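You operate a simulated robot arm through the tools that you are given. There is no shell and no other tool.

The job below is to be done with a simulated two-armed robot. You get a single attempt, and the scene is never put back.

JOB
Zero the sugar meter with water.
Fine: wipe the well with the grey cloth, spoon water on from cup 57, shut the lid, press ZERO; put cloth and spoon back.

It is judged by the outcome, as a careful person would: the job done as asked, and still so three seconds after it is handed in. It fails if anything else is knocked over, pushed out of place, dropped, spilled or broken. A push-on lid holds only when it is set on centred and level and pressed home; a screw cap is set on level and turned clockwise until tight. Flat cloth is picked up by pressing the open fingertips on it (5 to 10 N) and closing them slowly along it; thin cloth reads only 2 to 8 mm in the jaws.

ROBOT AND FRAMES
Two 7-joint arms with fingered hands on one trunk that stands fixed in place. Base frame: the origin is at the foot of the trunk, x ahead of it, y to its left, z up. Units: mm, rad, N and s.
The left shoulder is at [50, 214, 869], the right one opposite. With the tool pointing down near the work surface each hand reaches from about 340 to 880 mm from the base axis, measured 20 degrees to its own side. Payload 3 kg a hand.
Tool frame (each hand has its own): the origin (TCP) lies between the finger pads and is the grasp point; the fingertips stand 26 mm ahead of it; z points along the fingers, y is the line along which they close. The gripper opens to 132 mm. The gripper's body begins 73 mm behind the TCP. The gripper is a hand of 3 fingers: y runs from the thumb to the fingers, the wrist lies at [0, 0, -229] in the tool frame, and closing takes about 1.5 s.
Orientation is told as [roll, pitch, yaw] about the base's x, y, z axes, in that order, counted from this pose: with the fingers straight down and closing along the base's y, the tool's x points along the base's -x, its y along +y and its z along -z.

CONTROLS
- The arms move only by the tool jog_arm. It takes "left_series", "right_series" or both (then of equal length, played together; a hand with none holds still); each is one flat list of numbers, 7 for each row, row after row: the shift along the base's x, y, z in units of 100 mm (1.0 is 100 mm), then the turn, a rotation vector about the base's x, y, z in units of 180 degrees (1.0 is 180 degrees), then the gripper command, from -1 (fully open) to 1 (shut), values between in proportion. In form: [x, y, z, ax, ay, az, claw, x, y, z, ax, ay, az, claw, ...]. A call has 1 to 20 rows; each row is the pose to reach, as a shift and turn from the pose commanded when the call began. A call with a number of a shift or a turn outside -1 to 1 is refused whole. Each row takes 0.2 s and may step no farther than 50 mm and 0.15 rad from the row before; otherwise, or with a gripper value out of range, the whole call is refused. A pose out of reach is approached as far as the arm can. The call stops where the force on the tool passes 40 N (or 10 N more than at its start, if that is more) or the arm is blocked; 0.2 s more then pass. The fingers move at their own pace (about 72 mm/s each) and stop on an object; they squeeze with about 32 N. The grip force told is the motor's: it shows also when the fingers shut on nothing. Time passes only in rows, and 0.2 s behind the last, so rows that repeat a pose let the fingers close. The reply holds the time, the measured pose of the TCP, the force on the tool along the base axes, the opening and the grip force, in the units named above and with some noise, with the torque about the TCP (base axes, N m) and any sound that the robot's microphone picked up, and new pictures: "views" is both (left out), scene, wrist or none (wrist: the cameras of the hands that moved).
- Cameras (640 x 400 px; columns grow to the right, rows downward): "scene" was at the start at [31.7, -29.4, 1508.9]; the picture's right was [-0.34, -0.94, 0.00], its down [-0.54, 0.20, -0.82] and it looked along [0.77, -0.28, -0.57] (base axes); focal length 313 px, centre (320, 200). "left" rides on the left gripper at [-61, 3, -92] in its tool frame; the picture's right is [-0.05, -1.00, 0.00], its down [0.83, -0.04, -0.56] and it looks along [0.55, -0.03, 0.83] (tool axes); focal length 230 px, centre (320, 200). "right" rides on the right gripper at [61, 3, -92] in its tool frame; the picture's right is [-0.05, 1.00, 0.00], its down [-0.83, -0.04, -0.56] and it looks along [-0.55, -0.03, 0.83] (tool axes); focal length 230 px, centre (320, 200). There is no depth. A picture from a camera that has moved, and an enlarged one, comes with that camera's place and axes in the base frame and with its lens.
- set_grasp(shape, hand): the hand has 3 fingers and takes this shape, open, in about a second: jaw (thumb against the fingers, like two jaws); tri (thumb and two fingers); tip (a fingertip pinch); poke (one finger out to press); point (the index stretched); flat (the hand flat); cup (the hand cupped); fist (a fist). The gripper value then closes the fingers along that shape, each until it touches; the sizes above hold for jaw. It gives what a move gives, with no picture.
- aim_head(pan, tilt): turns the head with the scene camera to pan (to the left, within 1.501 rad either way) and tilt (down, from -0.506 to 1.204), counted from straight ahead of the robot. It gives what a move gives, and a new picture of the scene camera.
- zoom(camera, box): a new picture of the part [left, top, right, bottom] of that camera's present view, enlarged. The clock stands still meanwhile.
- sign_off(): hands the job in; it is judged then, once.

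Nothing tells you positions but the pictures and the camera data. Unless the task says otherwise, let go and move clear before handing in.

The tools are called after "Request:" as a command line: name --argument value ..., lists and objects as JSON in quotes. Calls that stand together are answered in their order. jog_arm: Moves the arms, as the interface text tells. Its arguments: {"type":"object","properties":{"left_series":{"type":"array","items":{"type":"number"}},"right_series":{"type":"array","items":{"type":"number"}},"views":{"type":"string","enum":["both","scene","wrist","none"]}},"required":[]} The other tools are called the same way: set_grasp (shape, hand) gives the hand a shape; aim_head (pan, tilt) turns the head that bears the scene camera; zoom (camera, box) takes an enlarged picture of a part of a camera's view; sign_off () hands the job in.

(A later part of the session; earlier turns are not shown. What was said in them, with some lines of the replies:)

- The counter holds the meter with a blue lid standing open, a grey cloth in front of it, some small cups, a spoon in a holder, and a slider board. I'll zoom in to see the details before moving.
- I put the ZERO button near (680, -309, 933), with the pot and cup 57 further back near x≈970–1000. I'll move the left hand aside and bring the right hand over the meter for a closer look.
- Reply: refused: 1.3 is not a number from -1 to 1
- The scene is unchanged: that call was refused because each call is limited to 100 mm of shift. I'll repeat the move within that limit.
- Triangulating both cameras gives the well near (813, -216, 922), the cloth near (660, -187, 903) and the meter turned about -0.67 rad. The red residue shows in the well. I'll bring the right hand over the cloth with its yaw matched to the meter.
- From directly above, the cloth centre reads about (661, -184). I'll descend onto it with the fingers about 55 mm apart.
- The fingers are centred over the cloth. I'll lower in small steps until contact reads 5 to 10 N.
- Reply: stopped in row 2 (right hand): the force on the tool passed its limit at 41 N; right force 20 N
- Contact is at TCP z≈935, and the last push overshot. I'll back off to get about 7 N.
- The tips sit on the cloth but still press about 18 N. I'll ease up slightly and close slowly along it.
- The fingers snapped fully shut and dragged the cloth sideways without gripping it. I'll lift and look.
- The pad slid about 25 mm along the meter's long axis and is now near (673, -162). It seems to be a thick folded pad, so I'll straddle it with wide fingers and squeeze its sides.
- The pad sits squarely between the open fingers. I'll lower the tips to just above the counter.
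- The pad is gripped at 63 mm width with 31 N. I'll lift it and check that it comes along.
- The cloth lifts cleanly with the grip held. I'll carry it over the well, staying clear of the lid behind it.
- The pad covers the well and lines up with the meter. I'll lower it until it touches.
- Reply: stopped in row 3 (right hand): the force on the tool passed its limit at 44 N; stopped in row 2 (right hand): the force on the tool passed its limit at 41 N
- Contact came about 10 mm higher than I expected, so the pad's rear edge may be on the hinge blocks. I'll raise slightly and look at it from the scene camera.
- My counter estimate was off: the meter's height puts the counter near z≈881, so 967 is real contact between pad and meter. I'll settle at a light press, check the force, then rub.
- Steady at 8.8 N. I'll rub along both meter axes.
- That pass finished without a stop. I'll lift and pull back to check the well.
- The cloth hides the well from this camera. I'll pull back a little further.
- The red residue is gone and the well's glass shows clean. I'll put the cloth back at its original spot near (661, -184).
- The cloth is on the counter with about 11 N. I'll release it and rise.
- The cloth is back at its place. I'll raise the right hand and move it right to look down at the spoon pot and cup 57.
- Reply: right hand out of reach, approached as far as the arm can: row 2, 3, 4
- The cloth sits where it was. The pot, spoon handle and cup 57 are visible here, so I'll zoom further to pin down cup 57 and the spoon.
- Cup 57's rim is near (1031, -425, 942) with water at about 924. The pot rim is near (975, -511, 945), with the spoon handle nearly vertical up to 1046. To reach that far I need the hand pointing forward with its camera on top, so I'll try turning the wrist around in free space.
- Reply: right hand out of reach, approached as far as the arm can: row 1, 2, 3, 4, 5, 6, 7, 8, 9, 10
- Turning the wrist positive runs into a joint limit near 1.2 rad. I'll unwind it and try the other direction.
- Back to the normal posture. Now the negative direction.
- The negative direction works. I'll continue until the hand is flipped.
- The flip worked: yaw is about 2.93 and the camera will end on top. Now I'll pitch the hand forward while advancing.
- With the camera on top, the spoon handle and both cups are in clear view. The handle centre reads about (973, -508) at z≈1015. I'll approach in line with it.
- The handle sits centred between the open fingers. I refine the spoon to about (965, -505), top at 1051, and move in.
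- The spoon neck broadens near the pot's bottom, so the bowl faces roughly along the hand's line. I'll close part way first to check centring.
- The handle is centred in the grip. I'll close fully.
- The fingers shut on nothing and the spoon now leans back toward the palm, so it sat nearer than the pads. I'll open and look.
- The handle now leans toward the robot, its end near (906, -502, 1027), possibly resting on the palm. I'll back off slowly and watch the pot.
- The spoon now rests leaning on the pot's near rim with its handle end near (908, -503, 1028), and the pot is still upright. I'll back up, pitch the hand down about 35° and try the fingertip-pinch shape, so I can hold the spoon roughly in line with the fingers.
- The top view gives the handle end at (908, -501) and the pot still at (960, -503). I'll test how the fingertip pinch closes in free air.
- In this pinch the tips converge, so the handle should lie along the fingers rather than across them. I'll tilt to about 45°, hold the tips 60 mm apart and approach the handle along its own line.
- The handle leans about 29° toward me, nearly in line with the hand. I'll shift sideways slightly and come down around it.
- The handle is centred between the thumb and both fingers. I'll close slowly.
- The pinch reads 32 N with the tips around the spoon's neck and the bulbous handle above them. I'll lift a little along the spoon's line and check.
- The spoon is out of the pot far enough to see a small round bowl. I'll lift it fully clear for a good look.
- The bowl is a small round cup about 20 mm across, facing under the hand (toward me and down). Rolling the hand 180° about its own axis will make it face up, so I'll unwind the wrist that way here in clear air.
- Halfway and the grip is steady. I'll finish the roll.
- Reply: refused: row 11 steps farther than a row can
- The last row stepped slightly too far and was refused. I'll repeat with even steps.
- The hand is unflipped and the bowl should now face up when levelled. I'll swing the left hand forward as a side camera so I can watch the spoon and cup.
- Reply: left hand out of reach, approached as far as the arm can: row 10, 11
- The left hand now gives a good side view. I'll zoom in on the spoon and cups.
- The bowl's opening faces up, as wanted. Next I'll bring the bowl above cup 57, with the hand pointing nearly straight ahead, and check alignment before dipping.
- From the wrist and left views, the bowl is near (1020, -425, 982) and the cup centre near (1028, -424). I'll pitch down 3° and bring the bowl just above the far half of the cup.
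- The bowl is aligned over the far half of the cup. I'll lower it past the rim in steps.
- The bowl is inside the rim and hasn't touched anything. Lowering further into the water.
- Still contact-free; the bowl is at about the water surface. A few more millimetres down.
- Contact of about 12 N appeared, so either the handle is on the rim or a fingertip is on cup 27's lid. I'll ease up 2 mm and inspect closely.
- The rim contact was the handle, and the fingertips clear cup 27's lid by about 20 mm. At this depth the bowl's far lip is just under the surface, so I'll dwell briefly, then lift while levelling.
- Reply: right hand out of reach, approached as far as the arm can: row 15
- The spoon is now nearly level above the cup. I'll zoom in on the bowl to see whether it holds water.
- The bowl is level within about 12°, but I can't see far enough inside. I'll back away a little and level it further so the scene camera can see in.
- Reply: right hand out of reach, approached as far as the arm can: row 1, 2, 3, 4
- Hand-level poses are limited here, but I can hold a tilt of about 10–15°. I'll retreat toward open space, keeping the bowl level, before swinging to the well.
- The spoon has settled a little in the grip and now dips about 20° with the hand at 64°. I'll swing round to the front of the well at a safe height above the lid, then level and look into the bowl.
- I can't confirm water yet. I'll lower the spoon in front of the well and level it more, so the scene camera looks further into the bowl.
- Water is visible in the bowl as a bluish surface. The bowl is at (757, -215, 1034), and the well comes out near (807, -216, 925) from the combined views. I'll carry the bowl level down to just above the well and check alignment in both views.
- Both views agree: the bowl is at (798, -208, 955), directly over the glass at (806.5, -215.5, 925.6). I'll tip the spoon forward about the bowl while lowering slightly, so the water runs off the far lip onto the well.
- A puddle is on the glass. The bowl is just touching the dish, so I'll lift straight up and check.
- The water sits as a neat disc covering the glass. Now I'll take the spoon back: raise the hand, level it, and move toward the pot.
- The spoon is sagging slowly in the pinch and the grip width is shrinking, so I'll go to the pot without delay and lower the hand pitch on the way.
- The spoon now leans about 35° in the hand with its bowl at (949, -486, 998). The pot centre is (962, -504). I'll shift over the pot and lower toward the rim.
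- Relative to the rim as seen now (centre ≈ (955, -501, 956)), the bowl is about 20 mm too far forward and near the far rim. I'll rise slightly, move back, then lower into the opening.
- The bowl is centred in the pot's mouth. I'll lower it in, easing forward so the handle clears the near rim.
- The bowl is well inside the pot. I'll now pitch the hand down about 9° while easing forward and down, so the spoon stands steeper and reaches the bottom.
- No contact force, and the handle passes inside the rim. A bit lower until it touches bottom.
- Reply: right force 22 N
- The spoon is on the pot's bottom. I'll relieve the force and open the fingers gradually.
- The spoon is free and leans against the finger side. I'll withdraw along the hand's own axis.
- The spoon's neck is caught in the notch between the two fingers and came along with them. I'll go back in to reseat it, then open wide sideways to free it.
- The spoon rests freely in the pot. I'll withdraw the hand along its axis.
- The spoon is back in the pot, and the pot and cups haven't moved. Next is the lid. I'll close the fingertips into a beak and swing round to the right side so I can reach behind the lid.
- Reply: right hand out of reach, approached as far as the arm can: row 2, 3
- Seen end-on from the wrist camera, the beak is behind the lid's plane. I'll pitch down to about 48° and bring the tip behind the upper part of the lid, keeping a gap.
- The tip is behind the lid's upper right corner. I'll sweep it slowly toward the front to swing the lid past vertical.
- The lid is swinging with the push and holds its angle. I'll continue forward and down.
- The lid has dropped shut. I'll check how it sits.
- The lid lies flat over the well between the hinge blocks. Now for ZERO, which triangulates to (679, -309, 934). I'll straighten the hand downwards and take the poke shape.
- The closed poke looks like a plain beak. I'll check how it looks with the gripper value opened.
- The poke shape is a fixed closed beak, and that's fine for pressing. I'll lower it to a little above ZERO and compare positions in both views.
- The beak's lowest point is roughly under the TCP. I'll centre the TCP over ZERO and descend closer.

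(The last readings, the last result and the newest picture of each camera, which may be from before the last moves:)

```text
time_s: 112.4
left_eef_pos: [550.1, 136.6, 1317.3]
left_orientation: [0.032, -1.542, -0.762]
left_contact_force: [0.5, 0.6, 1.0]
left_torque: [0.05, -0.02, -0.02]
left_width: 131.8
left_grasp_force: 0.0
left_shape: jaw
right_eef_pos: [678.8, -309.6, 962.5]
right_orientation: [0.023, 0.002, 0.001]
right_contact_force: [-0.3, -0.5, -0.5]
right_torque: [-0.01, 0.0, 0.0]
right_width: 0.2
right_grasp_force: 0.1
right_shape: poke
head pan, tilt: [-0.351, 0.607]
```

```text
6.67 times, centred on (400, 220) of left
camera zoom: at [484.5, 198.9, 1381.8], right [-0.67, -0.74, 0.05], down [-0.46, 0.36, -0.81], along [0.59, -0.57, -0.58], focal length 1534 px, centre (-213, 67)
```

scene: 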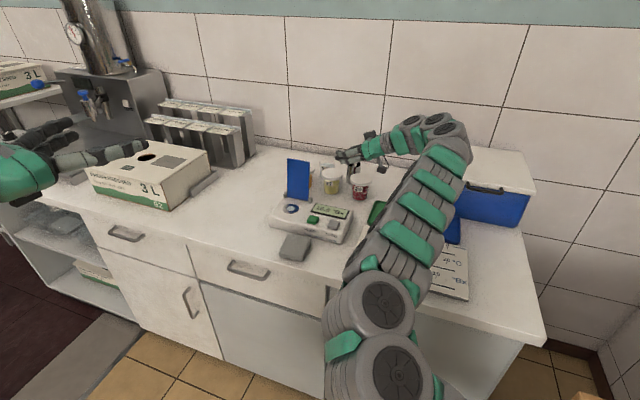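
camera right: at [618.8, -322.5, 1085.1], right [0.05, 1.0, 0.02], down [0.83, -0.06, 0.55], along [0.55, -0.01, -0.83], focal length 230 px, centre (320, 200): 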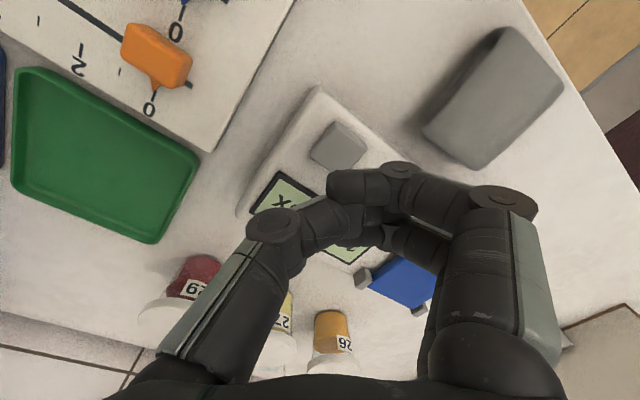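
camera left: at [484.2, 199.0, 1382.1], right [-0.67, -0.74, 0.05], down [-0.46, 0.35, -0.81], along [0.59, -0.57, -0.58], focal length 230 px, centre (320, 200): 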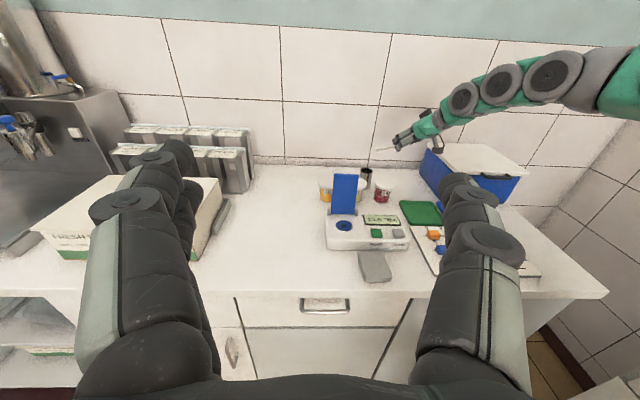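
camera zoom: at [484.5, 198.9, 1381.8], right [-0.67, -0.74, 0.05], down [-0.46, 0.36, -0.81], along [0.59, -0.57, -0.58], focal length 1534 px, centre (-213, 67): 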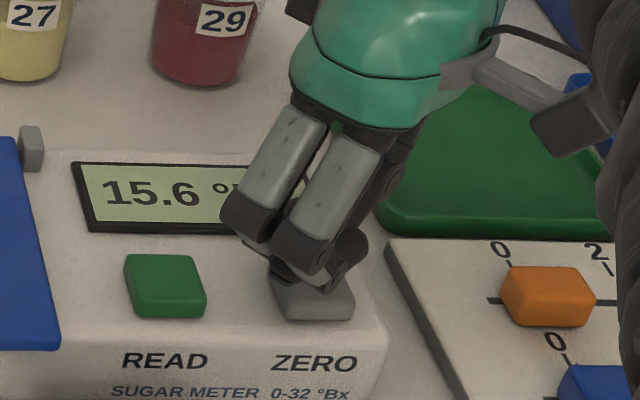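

The tips are over ZERO. I'll descend slowly and press.

Request:
jog_arm --right_series '[0, 0, -0.05, 0, 0, 0, -1, 0, 0, -0.1, 0, 0, 0, -1, 0, 0, -0.13, 0, 0, 0, -1]' --views "none"

Request:
zoom --camera "left" --box '[360, 190, 440, 250]'

```text
time_s: 113.2
left_eef_pos: [550.7, 136.2, 1317.9]
left_orientation: [0.033, -1.541, -0.763]
left_contact_force: [-0.3, 0.0, -0.2]
left_torque: [0.01, 0.0, -0.01]
left_width: 131.8
left_grasp_force: 0.1
left_shape: jaw
right_eef_pos: [678.9, -307.4, 951.0]
right_orientation: [0.022, 0.0, 0.0]
right_contact_force: [-0.6, 0.0, 0.1]
right_torque: [0.02, 0.03, -0.02]
right_width: 0.0
right_grasp_force: 0.0
right_shape: poke
head pan, tilt: [-0.351, 0.607]
```

```text
6.67 times, centred on (400, 220) of left
camera zoom: at [484.5, 198.9, 1381.8], right [-0.67, -0.74, 0.05], down [-0.46, 0.36, -0.81], along [0.59, -0.57, -0.58], focal length 1534 px, centre (-213, 67)
```

zoom: 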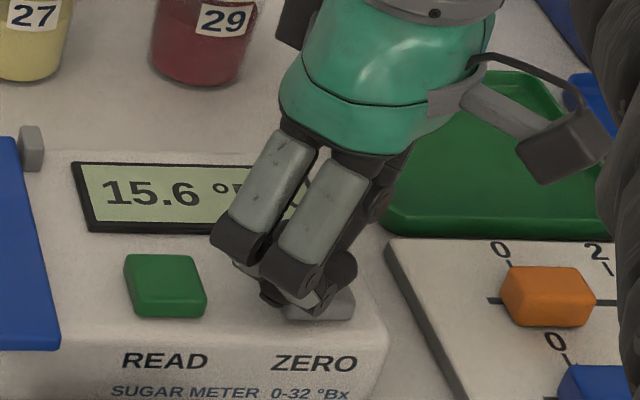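

Request:
jog_arm --right_series '[0, 0, -0.02, 0, 0, 0, -1, 0, 0, -0.04, 0, 0, 0, -1, 0, 0, -0.06, 0, 0, 0, -1]' --views "none"

Request:
zoom --camera "left" --box '[360, 190, 440, 250]'

Request:
zoom --camera "scene" --box '[290, 180, 370, 240]'

```text
time_s: 114.0
left_eef_pos: [550.2, 136.5, 1317.2]
left_orientation: [0.033, -1.542, -0.762]
left_contact_force: [-0.3, 0.0, -0.2]
left_torque: [0.03, 0.0, 0.04]
left_width: 131.9
left_grasp_force: 0.0
left_shape: jaw
right_eef_pos: [679.4, -309.9, 944.1]
right_orientation: [0.019, -0.002, 0.0]
right_contact_force: [-0.4, -0.3, 0.7]
right_torque: [-0.01, 0.03, -0.02]
right_width: 0.0
right_grasp_force: 0.0
right_shape: poke
head pan, tilt: [-0.351, 0.607]
```

```text
6.67 times, centred on (400, 220) of left
camera zoom: at [484.5, 198.9, 1381.8], right [-0.67, -0.74, 0.05], down [-0.46, 0.36, -0.81], along [0.59, -0.56, -0.58], focal length 1534 px, centre (-213, 67)
```

zoom: 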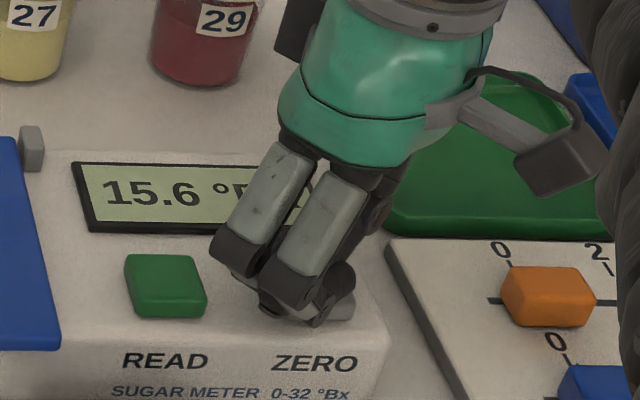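

```text
6.67 times, centred on (330, 210) of scene
camera zoom: at [31.7, -29.4, 1508.9], right [-0.34, -0.94, 0.0], down [-0.54, 0.2, -0.82], along [0.77, -0.28, -0.57], focal length 2088 px, centre (253, 133)
```

zoom: 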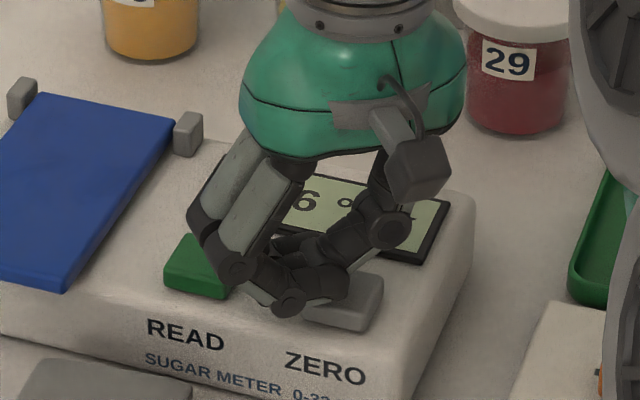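

Request:
jog_arm --right_series '[0, 0, -0.02, 0, 0, 0, -1, 0, 0, -0.04, 0, 0, 0, -1, 0, 0, -0.05, 0, 0, 0, -1]' --views "none"

Request:
zoom --camera "left" --box '[360, 190, 440, 250]'

```text
time_s: 114.8
left_eef_pos: [550.7, 137.1, 1317.0]
left_orientation: [0.033, -1.541, -0.761]
left_contact_force: [-0.1, -0.2, -0.2]
left_torque: [0.05, -0.04, 0.01]
left_width: 131.7
left_grasp_force: 0.1
left_shape: jaw
right_eef_pos: [679.4, -307.8, 940.0]
right_orientation: [0.024, 0.002, 0.001]
right_contact_force: [0.4, 0.4, 0.0]
right_torque: [-0.03, 0.02, 0.02]
right_width: 0.0
right_grasp_force: 0.1
right_shape: poke
head pan, tilt: [-0.351, 0.607]
```

```text
6.67 times, centred on (400, 220) of left
camera zoom: at [484.5, 198.9, 1381.8], right [-0.67, -0.74, 0.05], down [-0.46, 0.36, -0.81], along [0.59, -0.57, -0.58], focal length 1534 px, centre (-213, 67)
```

zoom: 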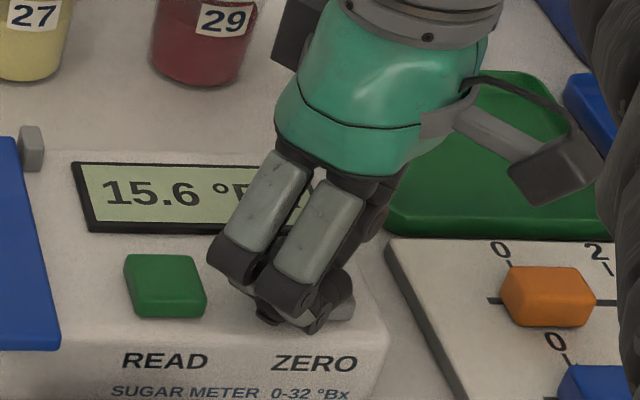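

Request:
zoom --camera "scene" --box '[310, 200, 350, 230]'

Request:
zoom --camera "right" --box '[260, 120, 420, 240]'

```text
13.33 times, centred on (330, 215) of scene
camera zoom: at [31.7, -29.4, 1508.9], right [-0.34, -0.94, 0.0], down [-0.54, 0.2, -0.82], along [0.77, -0.28, -0.57], focal length 4177 px, centre (187, 0)
```

zoom: 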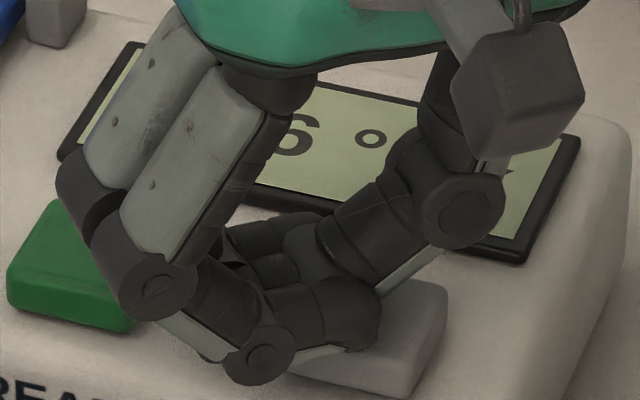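

```text
3.33 times, centred on (340, 180) of right
camera zoom: at [617.7, -309.1, 1032.0], right [0.05, 1.0, 0.02], down [0.83, -0.06, 0.55], along [0.55, -0.01, -0.83], focal length 767 px, centre (253, 267)
```

zoom: 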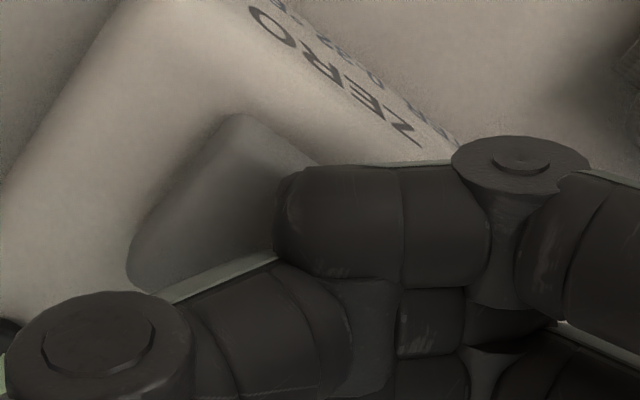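

The poke shape's lowest point is a knuckle beside the button, so it won't press cleanly. I'll rise, go back to the jaw shape, and press with the straight thumb tip instead.

Request:
jog_arm --right_series '[0, 0, 0.3, 0, 0, 0, -1, -0.1, 0.05, 0.7, 0, 0, 0, -1, -0.2, 0.1, 0.9, 0, 0, 0, -1]' --views "none"

Request:
set_grasp --hand "right" --shape "jaw"

Request:
jog_arm --right_series '[0, 0.02, 0, 0, 0, 0.041, -0.2, 0, 0.04, 0, 0, 0, 0.082, 0, 0, 0.06, 0, 0, 0, 0.123, 0, -0.03, 0.08, 0, 0, 0, 0.164, 0, -0.05, 0.1, 0, 0, 0, 0.205, 0, -0.08, 0.12, 0, 0, 0, 0.246, 0, -0.08, 0.12, 0, 0, 0, 0.286, 0]'

Request:
zoom --camera "left" --box '[340, 150, 460, 250]'

```text
time_s: 115.6
left_eef_pos: [551.1, 136.9, 1318.0]
left_orientation: [0.034, -1.542, -0.765]
left_contact_force: [0.1, 0.3, 0.7]
left_torque: [0.02, 0.0, 0.03]
left_width: 131.7
left_grasp_force: 0.1
left_shape: jaw
right_eef_pos: [659.0, -298.1, 1028.4]
right_orientation: [0.023, 0.001, 0.0]
right_contact_force: [-0.9, -0.6, 0.7]
right_torque: [0.02, -0.01, 0.01]
right_width: 0.1
right_grasp_force: 0.0
right_shape: poke
head pan, tilt: [-0.351, 0.607]
```

```text
time_s: 116.5
left_eef_pos: [549.7, 136.9, 1318.1]
left_orientation: [0.033, -1.541, -0.764]
left_contact_force: [-0.4, -0.3, 0.3]
left_torque: [0.0, -0.01, -0.01]
left_width: 131.7
left_grasp_force: 0.1
left_shape: jaw
right_eef_pos: [658.4, -298.6, 1028.5]
right_orientation: [0.022, -0.001, 0.0]
right_contact_force: [0.2, -0.6, -0.2]
right_torque: [-0.01, 0.0, 0.01]
right_width: 131.9
right_grasp_force: 0.0
right_shape: jaw
head pan, tilt: [-0.351, 0.607]
```

```text
time_s: 118.1
left_eef_pos: [551.5, 136.9, 1317.5]
left_orientation: [0.033, -1.543, -0.762]
left_contact_force: [0.2, 0.1, -0.1]
left_torque: [-0.01, 0.01, -0.03]
left_width: 131.8
left_grasp_force: 0.0
left_shape: jaw
right_eef_pos: [648.1, -286.9, 1028.3]
right_orientation: [0.023, 0.003, 0.901]
right_contact_force: [-0.1, -0.8, -0.4]
right_torque: [0.04, 0.01, 0.02]
right_width: 66.7
right_grasp_force: 0.1
right_shape: jaw
head pan, tilt: [-0.351, 0.607]
camera right: at [610.6, -335.9, 1121.3], right [-0.75, 0.66, 0.02], down [0.56, 0.62, 0.55], along [0.35, 0.43, -0.83], focal length 230 px, centre (320, 200)
```

scene: 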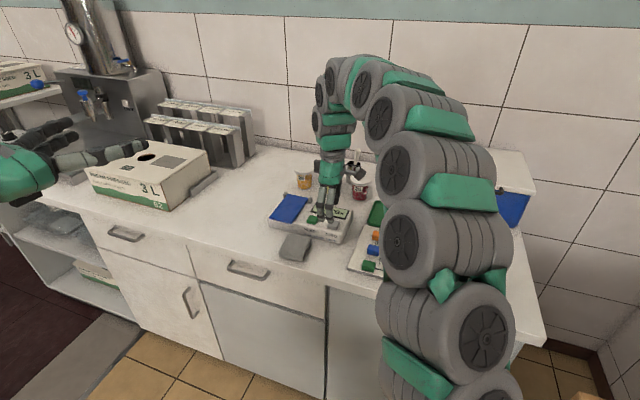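
right: 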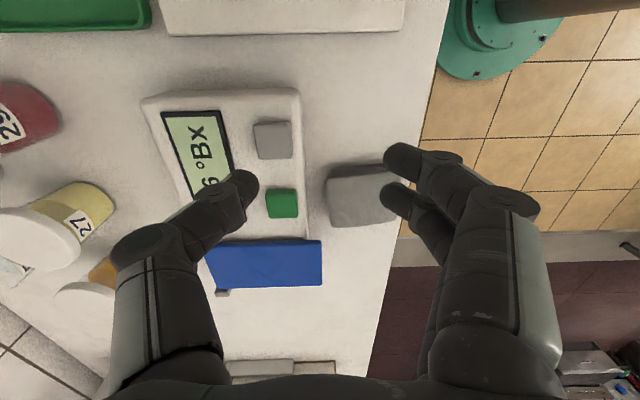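

```text
4.00 times, centred on (400, 200) of left
camera zoom: at [484.5, 198.9, 1381.8], right [-0.67, -0.74, 0.05], down [-0.46, 0.36, -0.81], along [0.59, -0.57, -0.58], focal length 920 px, centre (0, 200)
```

zoom: 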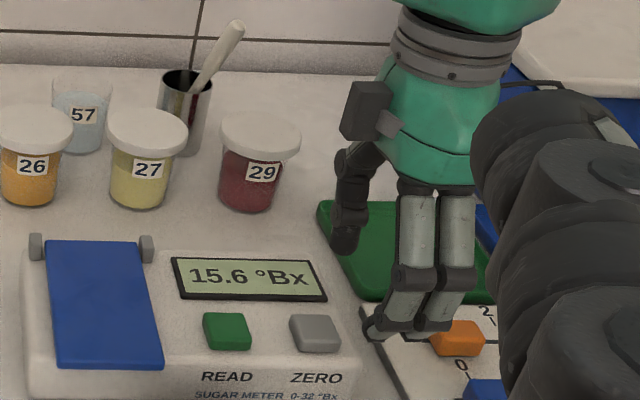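

The thumb tip should be right over ZERO with the two fingers over bare counter. I'll lower to just above the button and verify.

Request:
jog_arm --right_series '[0, 0, -0.2, 0, 0, 0, 0, 0, 0, -0.4, 0, 0, 0, 0, 0, 0, -0.55, 0, 0, 0, 0]' --views "none"

Request:
zoom --camera "left" --box '[360, 190, 440, 250]'

Request:
zoom --camera "scene" --box '[290, 180, 370, 240]'

Request:
zoom --camera "right" --box '[160, 80, 360, 240]'

```text
time_s: 118.9
left_eef_pos: [551.5, 137.0, 1318.7]
left_orientation: [0.035, -1.542, -0.768]
left_contact_force: [0.1, 0.4, -0.1]
left_torque: [-0.03, 0.0, 0.04]
left_width: 131.8
left_grasp_force: 0.1
left_shape: jaw
right_eef_pos: [648.6, -287.7, 973.9]
right_orientation: [0.022, 0.002, 0.898]
right_contact_force: [-0.2, 0.5, -0.4]
right_torque: [-0.02, 0.01, 0.02]
right_width: 66.5
right_grasp_force: 0.1
right_shape: jaw
head pan, tilt: [-0.351, 0.607]
```

```text
6.67 times, centred on (400, 220) of left
camera zoom: at [484.4, 198.8, 1381.8], right [-0.67, -0.74, 0.05], down [-0.46, 0.36, -0.81], along [0.59, -0.57, -0.58], focal length 1534 px, centre (-213, 67)
```

zoom: 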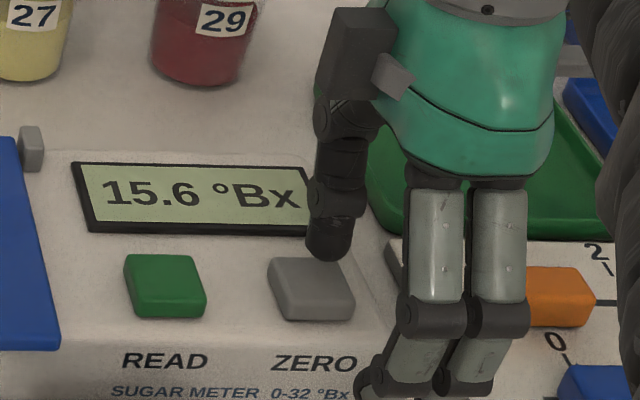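

```text
6.67 times, centred on (330, 210) of scene
camera zoom: at [31.7, -29.4, 1508.9], right [-0.34, -0.94, 0.0], down [-0.54, 0.2, -0.82], along [0.77, -0.28, -0.57], focal length 2088 px, centre (253, 133)
```

zoom: 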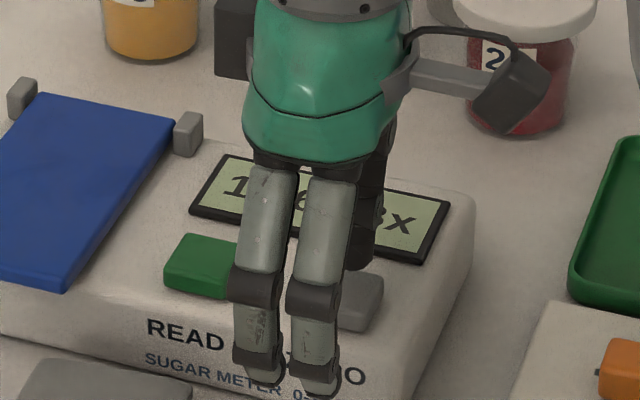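

```text
2.50 times, centred on (260, 160) of right
camera zoom: at [609.1, -335.6, 1066.9], right [-0.75, 0.66, 0.02], down [0.56, 0.61, 0.55], along [0.35, 0.43, -0.83], focal length 575 px, centre (470, 300)
```

zoom: 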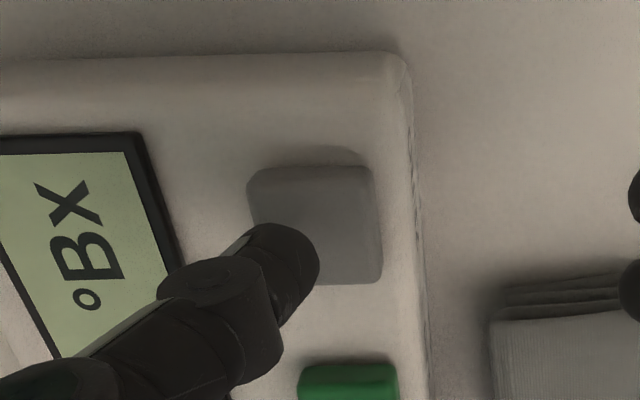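

The thumb tip is at (681, -316, 947), about 7 mm off the button centre. I'll correct that and press down in small steps.

Request:
jog_arm --right_series '[-0.02, 0.06, 0, 0, 0, 0, 0, -0.02, 0.06, -0.06, 0, 0, 0, 0, -0.02, 0.06, -0.1, 0, 0, 0, 0]' --views "none"

Request:
zoom --camera "left" --box '[360, 190, 440, 250]'

```text
time_s: 119.7
left_eef_pos: [550.4, 136.2, 1317.2]
left_orientation: [0.032, -1.541, -0.763]
left_contact_force: [0.0, -0.7, -1.2]
left_torque: [-0.03, 0.0, 0.0]
left_width: 131.8
left_grasp_force: 0.1
left_shape: jaw
right_eef_pos: [649.3, -281.3, 963.5]
right_orientation: [0.02, -0.001, 0.899]
right_contact_force: [0.4, 0.3, 0.2]
right_torque: [-0.03, -0.05, 0.02]
right_width: 66.5
right_grasp_force: 0.1
right_shape: jaw
head pan, tilt: [-0.351, 0.607]
```

```text
6.67 times, centred on (400, 220) of left
camera zoom: at [484.5, 198.9, 1381.8], right [-0.67, -0.74, 0.05], down [-0.46, 0.36, -0.81], along [0.59, -0.57, -0.58], focal length 1534 px, centre (-213, 67)
```

zoom: 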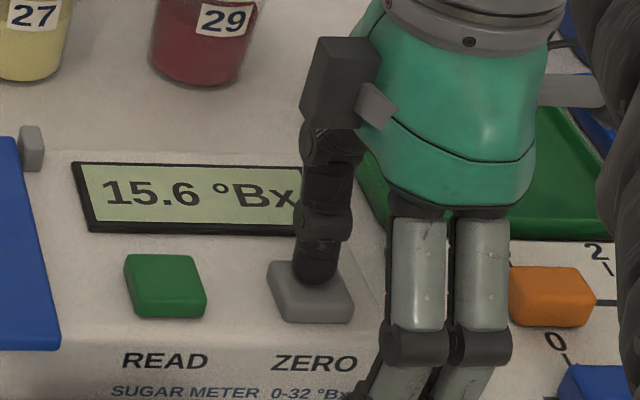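

The thumb is on the button's top. Pressing down now.

Request:
jog_arm --right_series '[0, 0, -0.02, 0, 0, 0, 0, 0, 0, -0.04, 0, 0, 0, 0, 0, 0, -0.04, 0, 0, 0, 0]' --views "none"

Request:
zoom --camera "left" --box '[360, 190, 440, 250]'

```text
time_s: 120.5
left_eef_pos: [551.1, 137.3, 1318.0]
left_orientation: [0.031, -1.542, -0.764]
left_contact_force: [0.6, -0.3, -0.3]
left_torque: [-0.04, -0.01, 0.0]
left_width: 132.0
left_grasp_force: 0.0
left_shape: jaw
right_eef_pos: [649.6, -282.2, 960.3]
right_orientation: [0.02, 0.0, 0.899]
right_contact_force: [-0.5, -0.7, 4.9]
right_torque: [-0.17, -0.15, -0.03]
right_width: 66.1
right_grasp_force: 0.1
right_shape: jaw
head pan, tilt: [-0.351, 0.607]
heard: click
```

```text
6.67 times, centred on (400, 220) of left
camera zoom: at [484.4, 198.8, 1381.8], right [-0.67, -0.74, 0.05], down [-0.46, 0.36, -0.81], along [0.59, -0.57, -0.58], focal length 1534 px, centre (-213, 67)
```

zoom: 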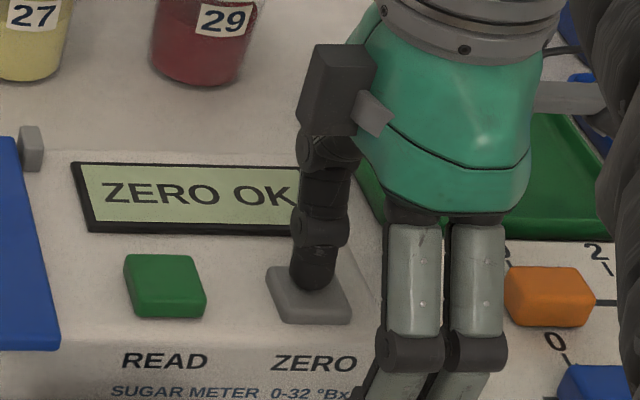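

A click was heard and the display reads "ZERO OK". I'll lift straight off and move clear.

Request:
jog_arm --right_series '[0, 0, 0.1, 0, 0, 0, 0, 0, 0, 0.4, 0, 0, 0, 0, 0, 0, 0.8, 0, 0, 0, 0, -0.2, -0.1, 1.0, 0, 0, 0, 0, -0.5, -0.2, 1.0, 0, 0, 0, 0]' --views "none"

Request:
jog_arm --right_series '[-0.3, -0.2, 0.2, 0, 0, -0.04, 0, -0.6, -0.4, 0.4, 0, 0, -0.08, 0, -0.9, -0.6, 0.6, 0, 0, -0.12, 0, -1.0, -0.9, 0.8, 0, 0, -0.16, 0, -1.0, -1.0, 0.8, 0, 0, -0.2, 0]'

Request:
zoom --camera "scene" --box '[250, 130, 410, 270]'

Request:
zoom --camera "left" --box '[310, 150, 450, 290]'

```text
time_s: 121.7
left_eef_pos: [549.9, 137.5, 1317.9]
left_orientation: [0.035, -1.542, -0.767]
left_contact_force: [-0.3, 1.0, 0.1]
left_torque: [0.01, 0.01, 0.0]
left_width: 131.8
left_grasp_force: 0.0
left_shape: jaw
right_eef_pos: [596.5, -302.4, 1056.3]
right_orientation: [0.021, 0.001, 0.898]
right_contact_force: [-0.2, -1.1, 0.5]
right_torque: [0.0, -0.03, 0.01]
right_width: 66.2
right_grasp_force: 0.0
right_shape: jaw
head pan, tilt: [-0.351, 0.607]
```

```text
time_s: 122.9
left_eef_pos: [550.4, 137.4, 1317.7]
left_orientation: [0.035, -1.542, -0.766]
left_contact_force: [-0.4, -0.7, -0.5]
left_torque: [-0.04, -0.01, 0.01]
left_width: 132.1
left_grasp_force: 0.0
left_shape: jaw
right_eef_pos: [498.0, -401.8, 1143.0]
right_orientation: [0.023, 0.002, 0.267]
right_contact_force: [0.2, -0.7, -0.9]
right_torque: [0.0, 0.01, 0.01]
right_width: 66.1
right_grasp_force: 0.2
right_shape: jaw
head pan, tilt: [-0.351, 0.607]
camera right: at [438.5, -419.0, 1234.0], right [-0.21, 0.98, 0.02], down [0.82, 0.17, 0.55], along [0.54, 0.14, -0.83], focal length 230 px, centre (320, 200)
```

scene: 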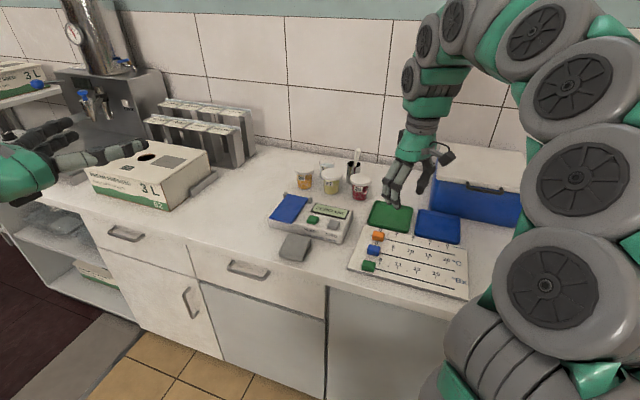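
right: 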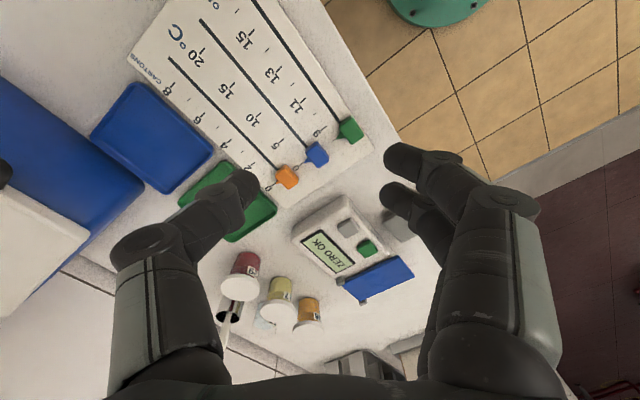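

```text
2.86 times, centred on (330, 200) of scene
camera zoom: at [31.7, -29.4, 1508.9], right [-0.34, -0.94, 0.0], down [-0.54, 0.2, -0.82], along [0.77, -0.28, -0.57], focal length 895 px, centre (291, 200)
```

zoom: 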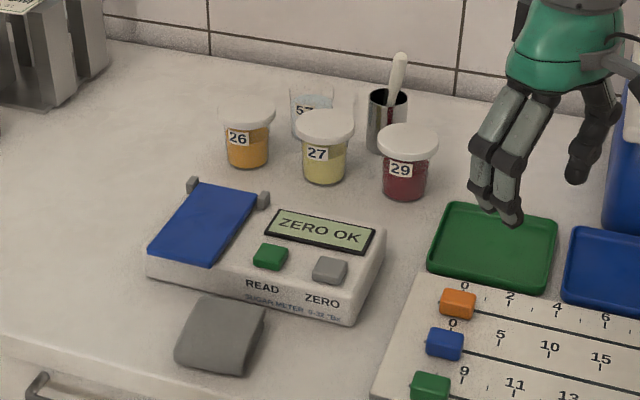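

```text
2.86 times, centred on (380, 220) of left
camera zoom: at [484.5, 198.9, 1381.8], right [-0.67, -0.74, 0.05], down [-0.46, 0.36, -0.81], along [0.59, -0.56, -0.58], focal length 657 px, centre (149, 143)
```

zoom: 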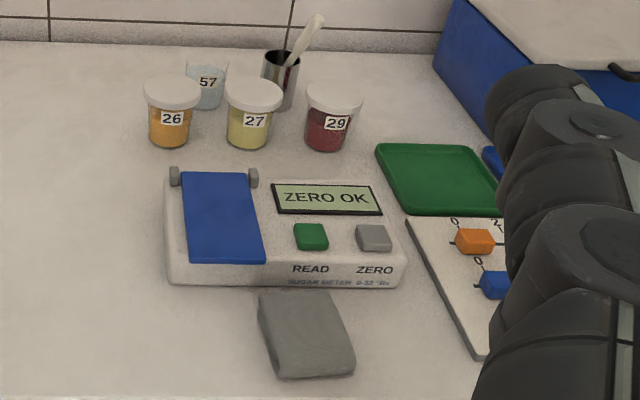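

The display reads ZERO OK and the lid is shut. The cloth and spoon are back in their places, nothing else has moved, and both hands are clear, so I'm handing in.

Request:
sign_off

```text
The job is handed in.
```

The sugar meter is zeroed: when I pressed ZERO it clicked and the display changed to "ZERO OK". I've handed the job in.

- **Wipe:** the grey cloth took the red residue off the well. On the first try at picking the cloth up, I slid it about 25 mm. It is now back within about 3 mm of where it started.
- **Water:** one spoonful from cup 57 covered the glass. While dipping, the spoon handle pressed on the cup's rim with about 12 N, but the cup did not move and I saw no water spilled.
- **Lid:** I swung it past upright and it dropped shut on its own. It lies flat; I did not press it down further.
- **Spoon:** it is back in its pot. It stood nearly upright at the start and now leans against the rim, because I knocked it over inside the pot on the first grasp. The bowl also probably faces the other way now.

In the last pictures the pot, the cups and the other items on the counter look to be where they started. Both hands are clear of the work.
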